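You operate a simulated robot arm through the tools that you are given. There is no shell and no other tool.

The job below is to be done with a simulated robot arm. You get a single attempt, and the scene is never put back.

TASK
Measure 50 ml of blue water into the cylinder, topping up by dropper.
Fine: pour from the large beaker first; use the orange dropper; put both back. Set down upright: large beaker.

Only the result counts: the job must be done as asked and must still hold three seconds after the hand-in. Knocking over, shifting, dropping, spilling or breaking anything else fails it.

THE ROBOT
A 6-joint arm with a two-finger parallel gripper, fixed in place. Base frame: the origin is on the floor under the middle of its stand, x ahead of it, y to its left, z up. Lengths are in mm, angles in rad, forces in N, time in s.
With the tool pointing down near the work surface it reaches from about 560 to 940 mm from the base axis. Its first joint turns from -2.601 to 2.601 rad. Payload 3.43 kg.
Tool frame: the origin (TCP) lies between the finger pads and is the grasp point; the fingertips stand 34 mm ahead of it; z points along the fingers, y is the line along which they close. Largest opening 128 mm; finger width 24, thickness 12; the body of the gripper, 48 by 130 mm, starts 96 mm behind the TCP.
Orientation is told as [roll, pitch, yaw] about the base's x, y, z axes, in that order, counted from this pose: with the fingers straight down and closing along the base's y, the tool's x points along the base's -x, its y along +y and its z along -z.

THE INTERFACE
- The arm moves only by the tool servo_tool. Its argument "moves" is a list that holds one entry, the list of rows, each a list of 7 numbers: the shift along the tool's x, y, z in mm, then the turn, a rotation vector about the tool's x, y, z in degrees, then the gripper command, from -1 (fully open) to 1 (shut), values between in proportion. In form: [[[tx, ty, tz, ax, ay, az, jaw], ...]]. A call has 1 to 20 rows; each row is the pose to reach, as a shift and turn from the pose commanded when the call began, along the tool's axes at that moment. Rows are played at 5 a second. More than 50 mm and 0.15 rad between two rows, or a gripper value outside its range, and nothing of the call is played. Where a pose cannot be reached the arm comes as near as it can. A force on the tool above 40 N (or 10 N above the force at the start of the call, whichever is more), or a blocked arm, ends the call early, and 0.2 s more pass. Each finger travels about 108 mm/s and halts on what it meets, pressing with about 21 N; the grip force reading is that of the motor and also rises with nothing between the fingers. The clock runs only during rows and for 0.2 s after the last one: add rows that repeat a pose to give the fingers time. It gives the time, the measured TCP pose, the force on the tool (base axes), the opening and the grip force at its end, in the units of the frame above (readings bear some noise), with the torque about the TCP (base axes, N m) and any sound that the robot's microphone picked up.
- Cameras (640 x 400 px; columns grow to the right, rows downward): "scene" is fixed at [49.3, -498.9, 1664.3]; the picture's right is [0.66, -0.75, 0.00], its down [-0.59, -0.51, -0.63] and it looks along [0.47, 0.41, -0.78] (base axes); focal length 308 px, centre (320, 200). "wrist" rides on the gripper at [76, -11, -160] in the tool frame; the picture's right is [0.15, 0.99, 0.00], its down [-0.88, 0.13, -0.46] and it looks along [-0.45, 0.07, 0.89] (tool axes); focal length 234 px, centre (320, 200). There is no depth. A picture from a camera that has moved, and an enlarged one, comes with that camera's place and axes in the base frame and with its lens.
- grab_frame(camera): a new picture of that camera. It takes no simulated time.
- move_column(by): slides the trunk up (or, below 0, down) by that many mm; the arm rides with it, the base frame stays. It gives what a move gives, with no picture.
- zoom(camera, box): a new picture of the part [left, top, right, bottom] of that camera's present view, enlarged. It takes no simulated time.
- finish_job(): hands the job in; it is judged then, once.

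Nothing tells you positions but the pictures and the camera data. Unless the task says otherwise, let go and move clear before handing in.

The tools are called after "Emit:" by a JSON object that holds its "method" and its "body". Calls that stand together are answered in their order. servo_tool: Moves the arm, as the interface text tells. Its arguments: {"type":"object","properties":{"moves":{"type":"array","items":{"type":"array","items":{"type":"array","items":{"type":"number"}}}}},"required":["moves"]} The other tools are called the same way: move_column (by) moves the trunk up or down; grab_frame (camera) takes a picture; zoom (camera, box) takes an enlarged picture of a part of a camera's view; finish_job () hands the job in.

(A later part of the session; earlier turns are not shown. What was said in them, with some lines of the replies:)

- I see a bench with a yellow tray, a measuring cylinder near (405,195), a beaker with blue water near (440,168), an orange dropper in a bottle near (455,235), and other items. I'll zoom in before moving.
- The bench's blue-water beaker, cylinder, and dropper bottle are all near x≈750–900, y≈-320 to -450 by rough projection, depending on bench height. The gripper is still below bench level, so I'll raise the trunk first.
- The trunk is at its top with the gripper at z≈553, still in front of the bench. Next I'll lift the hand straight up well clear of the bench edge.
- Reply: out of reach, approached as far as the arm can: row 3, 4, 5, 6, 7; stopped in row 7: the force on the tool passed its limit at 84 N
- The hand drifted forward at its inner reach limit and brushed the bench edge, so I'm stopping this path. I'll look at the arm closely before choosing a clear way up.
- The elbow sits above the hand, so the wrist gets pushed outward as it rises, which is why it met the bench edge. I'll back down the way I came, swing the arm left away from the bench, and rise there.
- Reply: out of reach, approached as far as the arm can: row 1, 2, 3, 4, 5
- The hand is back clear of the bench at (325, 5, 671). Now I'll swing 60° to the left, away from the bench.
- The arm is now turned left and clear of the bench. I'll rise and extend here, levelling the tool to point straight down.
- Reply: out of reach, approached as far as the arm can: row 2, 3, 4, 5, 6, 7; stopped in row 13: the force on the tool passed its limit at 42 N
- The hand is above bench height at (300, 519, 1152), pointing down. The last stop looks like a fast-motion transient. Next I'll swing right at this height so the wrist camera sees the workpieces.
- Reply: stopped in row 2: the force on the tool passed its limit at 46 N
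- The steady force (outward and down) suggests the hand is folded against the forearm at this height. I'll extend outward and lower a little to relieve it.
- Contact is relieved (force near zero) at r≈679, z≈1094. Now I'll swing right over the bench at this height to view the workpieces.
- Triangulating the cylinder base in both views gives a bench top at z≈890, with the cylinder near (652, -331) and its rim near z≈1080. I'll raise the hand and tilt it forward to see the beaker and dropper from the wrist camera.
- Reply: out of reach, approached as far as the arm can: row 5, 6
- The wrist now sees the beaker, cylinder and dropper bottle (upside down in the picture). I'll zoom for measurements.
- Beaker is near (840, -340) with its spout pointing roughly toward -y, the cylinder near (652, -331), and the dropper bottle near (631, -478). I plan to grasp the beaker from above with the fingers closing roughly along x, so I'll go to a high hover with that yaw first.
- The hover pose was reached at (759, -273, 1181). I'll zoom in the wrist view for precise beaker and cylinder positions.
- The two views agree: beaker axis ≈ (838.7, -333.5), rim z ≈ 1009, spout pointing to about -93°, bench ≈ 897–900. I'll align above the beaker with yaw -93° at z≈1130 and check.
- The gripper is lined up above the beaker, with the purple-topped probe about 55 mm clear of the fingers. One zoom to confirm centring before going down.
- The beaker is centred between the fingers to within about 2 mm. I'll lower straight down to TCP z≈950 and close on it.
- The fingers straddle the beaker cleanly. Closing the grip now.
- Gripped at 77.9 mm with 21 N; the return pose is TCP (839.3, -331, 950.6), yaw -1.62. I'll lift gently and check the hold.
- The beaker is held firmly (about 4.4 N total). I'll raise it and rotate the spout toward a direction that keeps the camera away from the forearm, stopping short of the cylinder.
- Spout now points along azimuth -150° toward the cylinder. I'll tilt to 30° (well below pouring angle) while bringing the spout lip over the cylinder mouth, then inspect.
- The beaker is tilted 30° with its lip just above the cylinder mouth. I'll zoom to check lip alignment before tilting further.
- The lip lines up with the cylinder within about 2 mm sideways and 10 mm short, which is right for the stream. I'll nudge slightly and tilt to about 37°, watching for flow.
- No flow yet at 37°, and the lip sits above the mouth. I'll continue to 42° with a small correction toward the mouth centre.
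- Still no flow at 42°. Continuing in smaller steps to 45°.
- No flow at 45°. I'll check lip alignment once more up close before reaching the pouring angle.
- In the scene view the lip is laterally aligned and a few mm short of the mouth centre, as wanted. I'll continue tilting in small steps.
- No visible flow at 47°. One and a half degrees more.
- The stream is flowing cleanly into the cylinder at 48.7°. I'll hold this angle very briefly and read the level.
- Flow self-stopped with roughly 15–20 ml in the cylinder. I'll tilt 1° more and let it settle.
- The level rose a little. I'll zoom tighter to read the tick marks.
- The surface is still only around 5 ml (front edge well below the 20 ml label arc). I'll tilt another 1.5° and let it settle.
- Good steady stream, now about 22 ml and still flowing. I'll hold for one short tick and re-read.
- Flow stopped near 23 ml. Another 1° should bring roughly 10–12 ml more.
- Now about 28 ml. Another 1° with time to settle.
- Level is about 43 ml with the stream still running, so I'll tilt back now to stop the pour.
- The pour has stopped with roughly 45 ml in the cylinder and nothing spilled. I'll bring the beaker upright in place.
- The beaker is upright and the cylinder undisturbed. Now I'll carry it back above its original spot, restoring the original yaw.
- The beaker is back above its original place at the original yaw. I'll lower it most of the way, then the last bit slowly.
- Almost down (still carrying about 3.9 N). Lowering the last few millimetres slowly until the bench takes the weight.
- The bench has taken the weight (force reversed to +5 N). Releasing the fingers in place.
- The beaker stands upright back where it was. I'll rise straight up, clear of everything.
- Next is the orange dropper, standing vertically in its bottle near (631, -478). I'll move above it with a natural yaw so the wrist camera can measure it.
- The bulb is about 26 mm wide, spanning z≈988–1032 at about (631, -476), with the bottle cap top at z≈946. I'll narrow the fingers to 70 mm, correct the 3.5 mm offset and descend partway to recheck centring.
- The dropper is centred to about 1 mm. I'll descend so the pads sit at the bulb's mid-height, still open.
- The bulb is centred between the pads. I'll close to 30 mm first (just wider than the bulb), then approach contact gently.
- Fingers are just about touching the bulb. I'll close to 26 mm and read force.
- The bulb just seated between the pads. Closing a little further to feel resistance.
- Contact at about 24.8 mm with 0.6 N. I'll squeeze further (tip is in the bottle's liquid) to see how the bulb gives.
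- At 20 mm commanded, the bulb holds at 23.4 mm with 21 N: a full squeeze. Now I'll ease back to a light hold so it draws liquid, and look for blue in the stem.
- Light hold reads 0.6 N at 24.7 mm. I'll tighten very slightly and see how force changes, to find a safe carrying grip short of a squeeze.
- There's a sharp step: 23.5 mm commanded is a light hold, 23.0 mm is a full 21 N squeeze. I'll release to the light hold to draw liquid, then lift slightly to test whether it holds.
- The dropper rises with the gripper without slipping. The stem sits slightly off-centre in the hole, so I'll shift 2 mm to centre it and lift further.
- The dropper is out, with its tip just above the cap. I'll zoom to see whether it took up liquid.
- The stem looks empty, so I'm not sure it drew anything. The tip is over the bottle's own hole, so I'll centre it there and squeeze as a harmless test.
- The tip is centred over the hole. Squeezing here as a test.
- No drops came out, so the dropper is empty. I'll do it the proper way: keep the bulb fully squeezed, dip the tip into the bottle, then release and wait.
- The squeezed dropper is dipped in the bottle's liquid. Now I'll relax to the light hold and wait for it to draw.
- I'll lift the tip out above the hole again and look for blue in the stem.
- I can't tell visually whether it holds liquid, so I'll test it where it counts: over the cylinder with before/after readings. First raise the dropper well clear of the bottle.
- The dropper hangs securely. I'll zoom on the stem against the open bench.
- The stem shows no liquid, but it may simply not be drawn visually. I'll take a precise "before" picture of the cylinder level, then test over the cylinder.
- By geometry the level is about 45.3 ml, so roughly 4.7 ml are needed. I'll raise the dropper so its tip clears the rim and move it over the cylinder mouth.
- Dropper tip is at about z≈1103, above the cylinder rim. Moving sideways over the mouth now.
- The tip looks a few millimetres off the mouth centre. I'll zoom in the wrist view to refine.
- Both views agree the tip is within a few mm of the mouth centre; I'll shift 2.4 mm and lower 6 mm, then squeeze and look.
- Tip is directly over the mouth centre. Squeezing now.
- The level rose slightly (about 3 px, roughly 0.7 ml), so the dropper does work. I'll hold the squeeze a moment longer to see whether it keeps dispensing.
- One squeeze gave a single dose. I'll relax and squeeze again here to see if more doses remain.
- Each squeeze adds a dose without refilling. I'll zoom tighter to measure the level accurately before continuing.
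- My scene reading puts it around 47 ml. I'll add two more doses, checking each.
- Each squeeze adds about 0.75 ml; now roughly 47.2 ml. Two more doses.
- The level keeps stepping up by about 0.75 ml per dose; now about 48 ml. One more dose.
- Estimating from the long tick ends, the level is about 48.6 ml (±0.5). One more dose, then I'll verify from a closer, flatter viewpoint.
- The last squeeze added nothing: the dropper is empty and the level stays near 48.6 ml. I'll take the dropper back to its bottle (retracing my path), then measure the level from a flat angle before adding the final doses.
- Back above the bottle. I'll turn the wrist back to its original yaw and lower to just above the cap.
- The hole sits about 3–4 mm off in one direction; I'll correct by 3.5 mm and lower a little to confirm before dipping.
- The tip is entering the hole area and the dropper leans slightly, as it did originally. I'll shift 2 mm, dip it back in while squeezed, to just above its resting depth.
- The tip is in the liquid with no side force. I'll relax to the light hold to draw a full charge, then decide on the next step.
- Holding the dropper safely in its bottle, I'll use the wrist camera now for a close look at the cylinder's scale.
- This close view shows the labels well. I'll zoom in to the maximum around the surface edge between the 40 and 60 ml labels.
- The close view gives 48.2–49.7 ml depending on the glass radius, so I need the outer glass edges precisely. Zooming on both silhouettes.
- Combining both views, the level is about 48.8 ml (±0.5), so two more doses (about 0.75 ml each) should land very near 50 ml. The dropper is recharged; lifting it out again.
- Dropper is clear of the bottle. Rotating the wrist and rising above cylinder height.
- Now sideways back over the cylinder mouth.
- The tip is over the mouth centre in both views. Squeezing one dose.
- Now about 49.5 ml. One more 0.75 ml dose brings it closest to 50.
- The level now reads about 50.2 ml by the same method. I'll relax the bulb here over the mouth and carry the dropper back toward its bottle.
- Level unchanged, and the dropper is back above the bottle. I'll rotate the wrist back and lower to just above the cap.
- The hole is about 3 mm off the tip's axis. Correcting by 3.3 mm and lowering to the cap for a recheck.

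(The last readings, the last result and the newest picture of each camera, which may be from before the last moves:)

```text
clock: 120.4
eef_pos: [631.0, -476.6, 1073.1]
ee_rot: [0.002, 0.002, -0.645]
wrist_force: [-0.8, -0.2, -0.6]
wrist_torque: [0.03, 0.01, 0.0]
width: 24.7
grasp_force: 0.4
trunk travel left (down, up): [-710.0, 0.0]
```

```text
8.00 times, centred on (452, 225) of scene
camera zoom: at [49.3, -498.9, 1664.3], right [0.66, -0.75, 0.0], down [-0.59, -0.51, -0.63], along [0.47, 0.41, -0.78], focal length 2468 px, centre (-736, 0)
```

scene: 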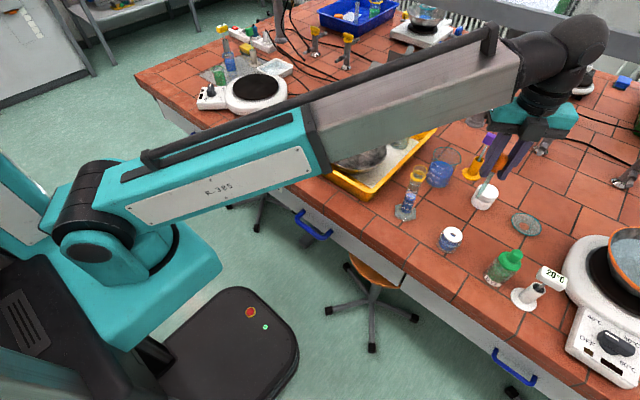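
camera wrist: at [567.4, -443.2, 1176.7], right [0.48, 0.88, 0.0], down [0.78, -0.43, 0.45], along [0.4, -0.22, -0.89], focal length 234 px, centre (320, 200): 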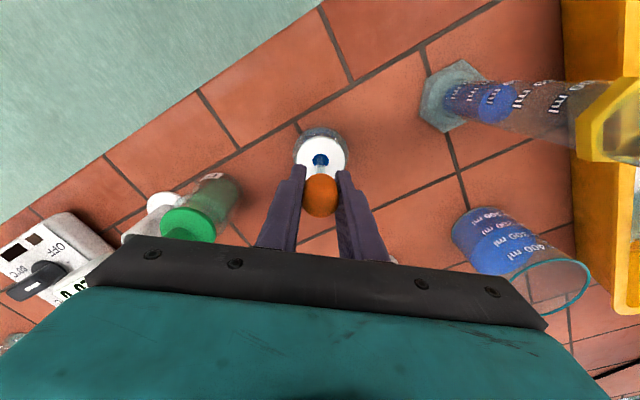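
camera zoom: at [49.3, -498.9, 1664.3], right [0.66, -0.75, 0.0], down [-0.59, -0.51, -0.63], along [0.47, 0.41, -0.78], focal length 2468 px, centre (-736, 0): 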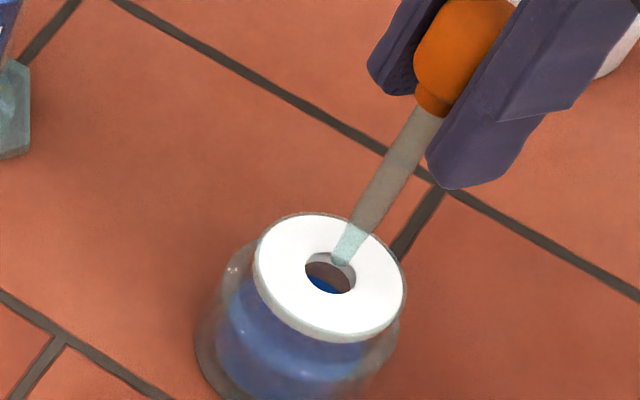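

The tip is right at the hole. Lowering the dropper into its bottle.

Emit:
{"method": "servo_tool", "body": {"moves": [[[0, 0, 4, 0, 0, 0, 0.63], [0, 0, 12, 0, 0, 0, 0.63], [0, 0, 21, 0, 0, 0, 0.63], [0, 0, 30, 0, 0, 0, 0.63], [0, 0, 39, 0, 0, 0, 0.63], [0, 0, 47, 0, 0, 0, 0.63], [0, 0, 53, 0, 0, 0, 0.63], [0, 0, 53, 0, 0, 0, 0.63]]]}}

Emit:
{"method": "zoom", "body": {"camera": "wrist", "box": [280, 130, 360, 210]}}

Emit:
{"method": "zoom", "body": {"camera": "scene", "box": [420, 200, 484, 260]}}

```text
clock: 122.2
eef_pos: [633.1, -476.0, 1019.7]
ee_rot: [0.004, 0.001, -0.646]
wrist_force: [0.0, 0.0, 0.1]
wrist_torque: [0.0, -0.03, -0.01]
width: 24.6
grasp_force: 0.9
trunk travel left (down, up): [-710.0, 0.0]
```

```text
5.00 times, centred on (320, 170) of wrist
camera zoom: at [565.8, -441.0, 1178.1], right [0.48, 0.88, 0.0], down [0.78, -0.43, 0.45], along [0.4, -0.22, -0.89], focal length 1171 px, centre (320, 350)
```

zoom: 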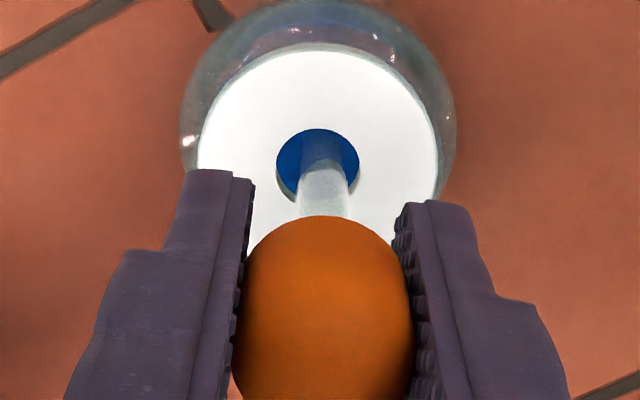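

```text
6.67 times, centred on (452, 230) of scene
camera zoom: at [49.3, -498.9, 1664.3], right [0.66, -0.75, 0.0], down [-0.59, -0.51, -0.63], along [0.47, 0.41, -0.78], focal length 2056 px, centre (-560, 0)
```

zoom: 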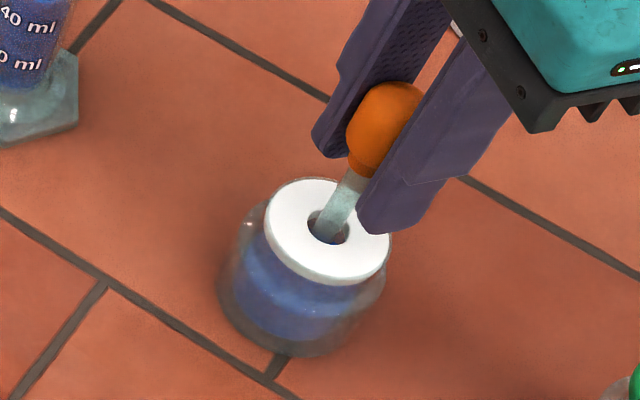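

The dropper sits well in the bottle with no side force. Lowering the last few millimetres to its resting depth.

Emit:
{"method": "servo_tool", "body": {"moves": [[[0, 0, 2, 0, 0, 0, 0.63], [0, 0, 4, 0, 0, 0, 0.63], [0, 0, 5.5, 0, 0, 0, 0.63], [0, 0, 6.5, 0, 0, 0, 0.63], [0, 0, 6.5, 0, 0, 0, 0.63]]]}}

Emit:
{"method": "zoom", "body": {"camera": "wrist", "box": [240, 130, 400, 250]}}

```text
clock: 123.4
eef_pos: [632.2, -477.2, 1013.4]
ee_rot: [0.001, 0.002, -0.645]
wrist_force: [0.2, 0.5, 1.3]
wrist_torque: [-0.02, -0.03, 0.0]
width: 24.6
grasp_force: 1.1
trunk travel left (down, up): [-710.0, 0.0]
```

```text
3.33 times, centred on (320, 190) of wrist
camera zoom: at [565.2, -441.0, 1172.2], right [0.48, 0.88, 0.0], down [0.78, -0.43, 0.45], along [0.4, -0.22, -0.89], focal length 781 px, centre (320, 233)
```

zoom: 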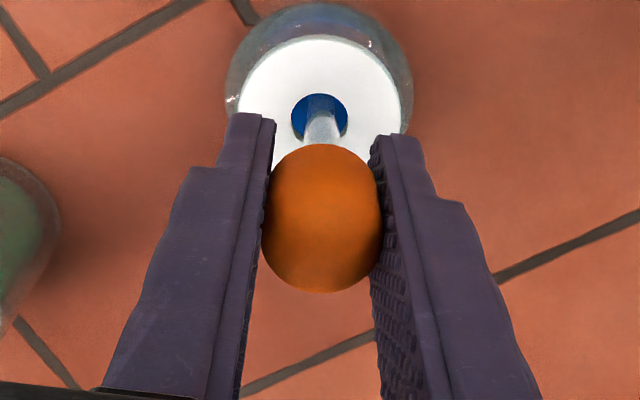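

It is at its original height with a hint of support force. Opening the fingers to let go.

Emit:
{"method": "servo_tool", "body": {"moves": [[[0, 0, 0, 0, 0, 0, 0.6], [0, 0, 0, 0, 0, 0, 0.55], [0, 0, 0, 0, 0, 0, 0.4], [0, 0, 0, 0, 0, 0, 0.1], [0, 0, 0, 0, 0, 0, -0.09], [0, 0, 0, 0, 0, 0, -0.09]]]}}

Emit:
{"method": "zoom", "body": {"camera": "wrist", "box": [240, 130, 400, 250]}}

Emit:
{"method": "zoom", "body": {"camera": "scene", "box": [420, 190, 500, 260]}}

```text
clock: 124.8
eef_pos: [631.5, -476.3, 1013.5]
ee_rot: [0.002, 0.003, -0.647]
wrist_force: [0.2, 0.0, 0.3]
wrist_torque: [0.02, 0.02, 0.05]
width: 69.7
grasp_force: 0.0
trunk travel left (down, up): [-710.0, 0.0]
```

```text
3.33 times, centred on (320, 190) of wrist
camera zoom: at [565.3, -441.0, 1172.1], right [0.48, 0.88, 0.0], down [0.78, -0.43, 0.45], along [0.4, -0.22, -0.89], focal length 781 px, centre (320, 233)
```

zoom: 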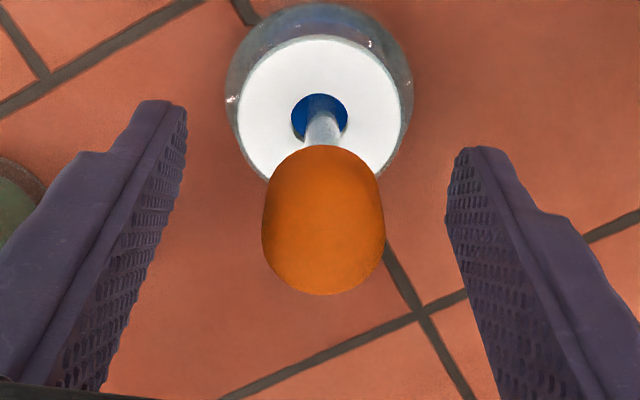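

```text
5.71 times, centred on (460, 225) of scene
camera zoom: at [49.3, -498.9, 1664.3], right [0.66, -0.75, 0.0], down [-0.59, -0.51, -0.63], along [0.47, 0.41, -0.78], focal length 1762 px, centre (-480, 57)
```

zoom: 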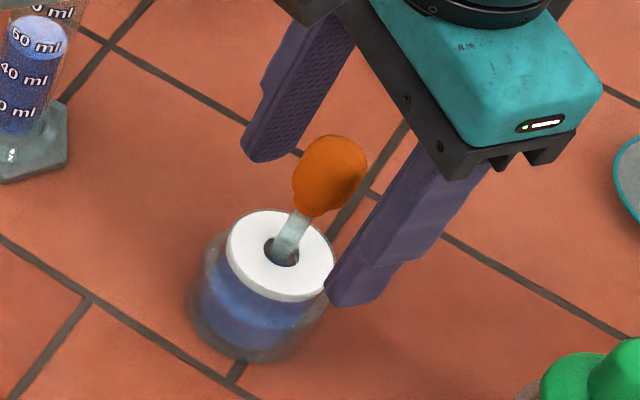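

The dropper stands in its bottle just as at the start. I'll take one more close reading of the cylinder from here.

Emit:
{"method": "zoom", "body": {"camera": "wrist", "box": [456, 85, 520, 125]}}

Emit:
{"method": "zoom", "body": {"camera": "wrist", "box": [440, 60, 560, 140]}}

```text
10.00 times, centred on (488, 105) of wrist
camera zoom: at [565.3, -441.0, 1172.1], right [0.48, 0.88, 0.0], down [0.78, -0.43, 0.45], along [0.4, -0.22, -0.89], focal length 2342 px, centre (-1360, 1150)
```

zoom: 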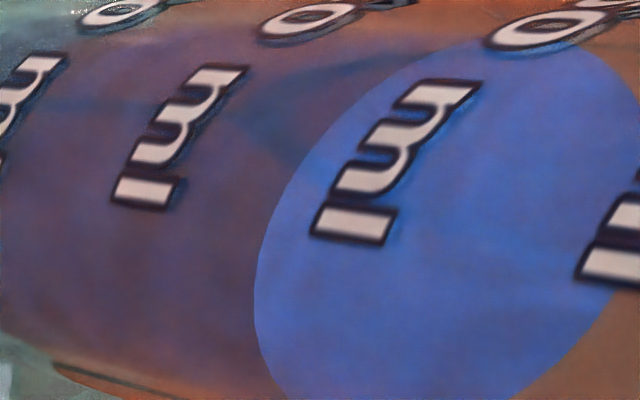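

```text
5.00 times, centred on (500, 100) of wrist
camera zoom: at [565.3, -441.0, 1172.1], right [0.48, 0.88, 0.0], down [0.78, -0.43, 0.45], along [0.4, -0.22, -0.89], focal length 1171 px, centre (-580, 700)
```

zoom: 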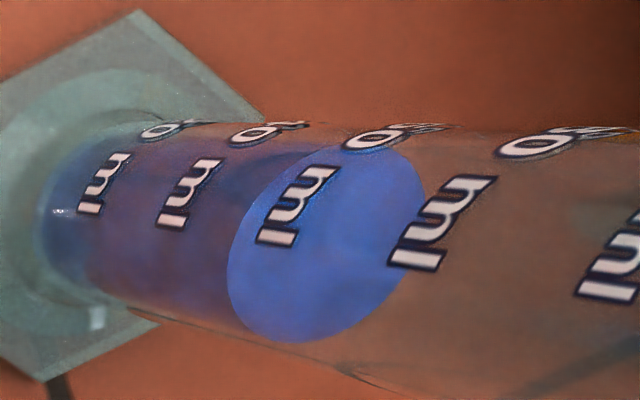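

The close reading now gives about 50.1 ml. I'll rise straight up clear of the dropper.

Emit:
{"method": "servo_tool", "body": {"moves": [[[0, 0, -10, 0, 0, 0, -0.09], [0, 0, -30, 0, 0, 0, -0.09], [0, 0, -60, 0, 0, 0, -0.09], [0, 0, -95, 0, 0, 0, -0.09], [0, 0, -130, 0, 0, 0, -0.09], [0, 0, -150, 0, 0, 0, -0.09], [0, 0, -150, 0, 0, 0, -0.09]]]}}

Emit:
{"method": "grab_frame", "body": {"camera": "scene"}}

Emit:
{"method": "zoom", "body": {"camera": "scene", "box": [380, 120, 540, 220]}}

Emit:
{"method": "zoom", "body": {"camera": "scene", "box": [380, 190, 540, 290]}}

```text
clock: 126.4
eef_pos: [631.3, -476.6, 1162.4]
ee_rot: [0.001, 0.003, -0.646]
wrist_force: [-0.2, 0.2, 0.3]
wrist_torque: [-0.02, -0.02, -0.01]
width: 70.0
grasp_force: 0.1
trunk travel left (down, up): [-710.0, 0.0]
```

```text
taken
```

scene: 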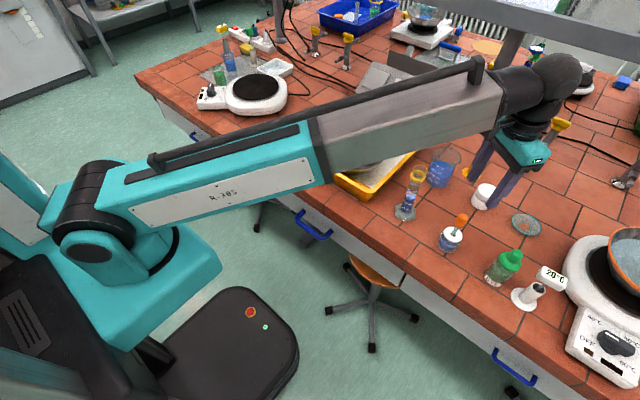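

```text
4.00 times, centred on (460, 170) of scene
camera zoom: at [49.3, -498.9, 1664.3], right [0.66, -0.75, 0.0], down [-0.59, -0.51, -0.63], along [0.47, 0.41, -0.78], focal length 1234 px, centre (-240, 320)
```

zoom: 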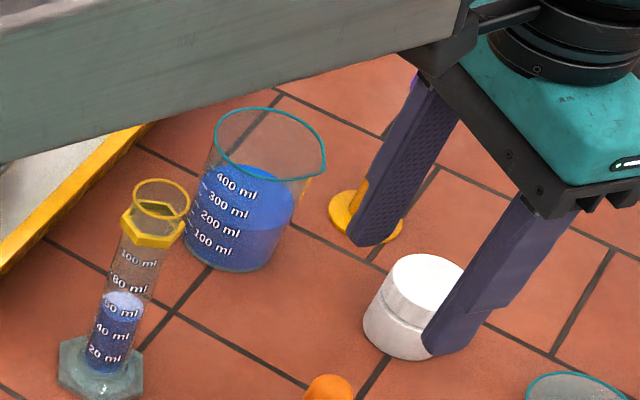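

```text
4.00 times, centred on (460, 240) of scene
camera zoom: at [49.3, -498.9, 1664.3], right [0.66, -0.75, 0.0], down [-0.59, -0.51, -0.63], along [0.47, 0.41, -0.78], focal length 1234 px, centre (-240, 40)
```

zoom: 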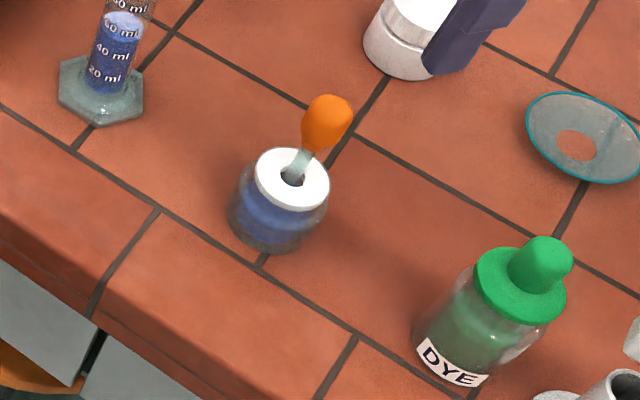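

The cylinder, upright beaker, and dropper in its bottle all stand where they started, with the level at about 50 ml and nothing spilled. The hand is empty and clear, so I'm handing the job in.

Emit:
{"method": "finish_job", "body": {}}

```text
The job is handed in.
```

I measured about 50 ml of blue water into the cylinder and handed the job in. My last close reading was about 50.1 ml, give or take 0.4 ml.

- **Pour:** I poured about 45 ml from the large beaker. I then set it back upright, within about 2 mm of where it stood.
- **Top-up:** The orange dropper supplied the rest, in seven doses of about 0.75 ml with one refill from its own bottle. It is back in that bottle, standing as it was at the start.
- **Contact with the bench:** Early on, while raising the arm, the gripper touched the front edge of the bench hard enough to stop the move (84 N). I backed off and took another route up. The pictures showed nothing moved.

I saw no spills, and the other items looked unmoved in the last pictures. The gripper is open and clear above the bottle.
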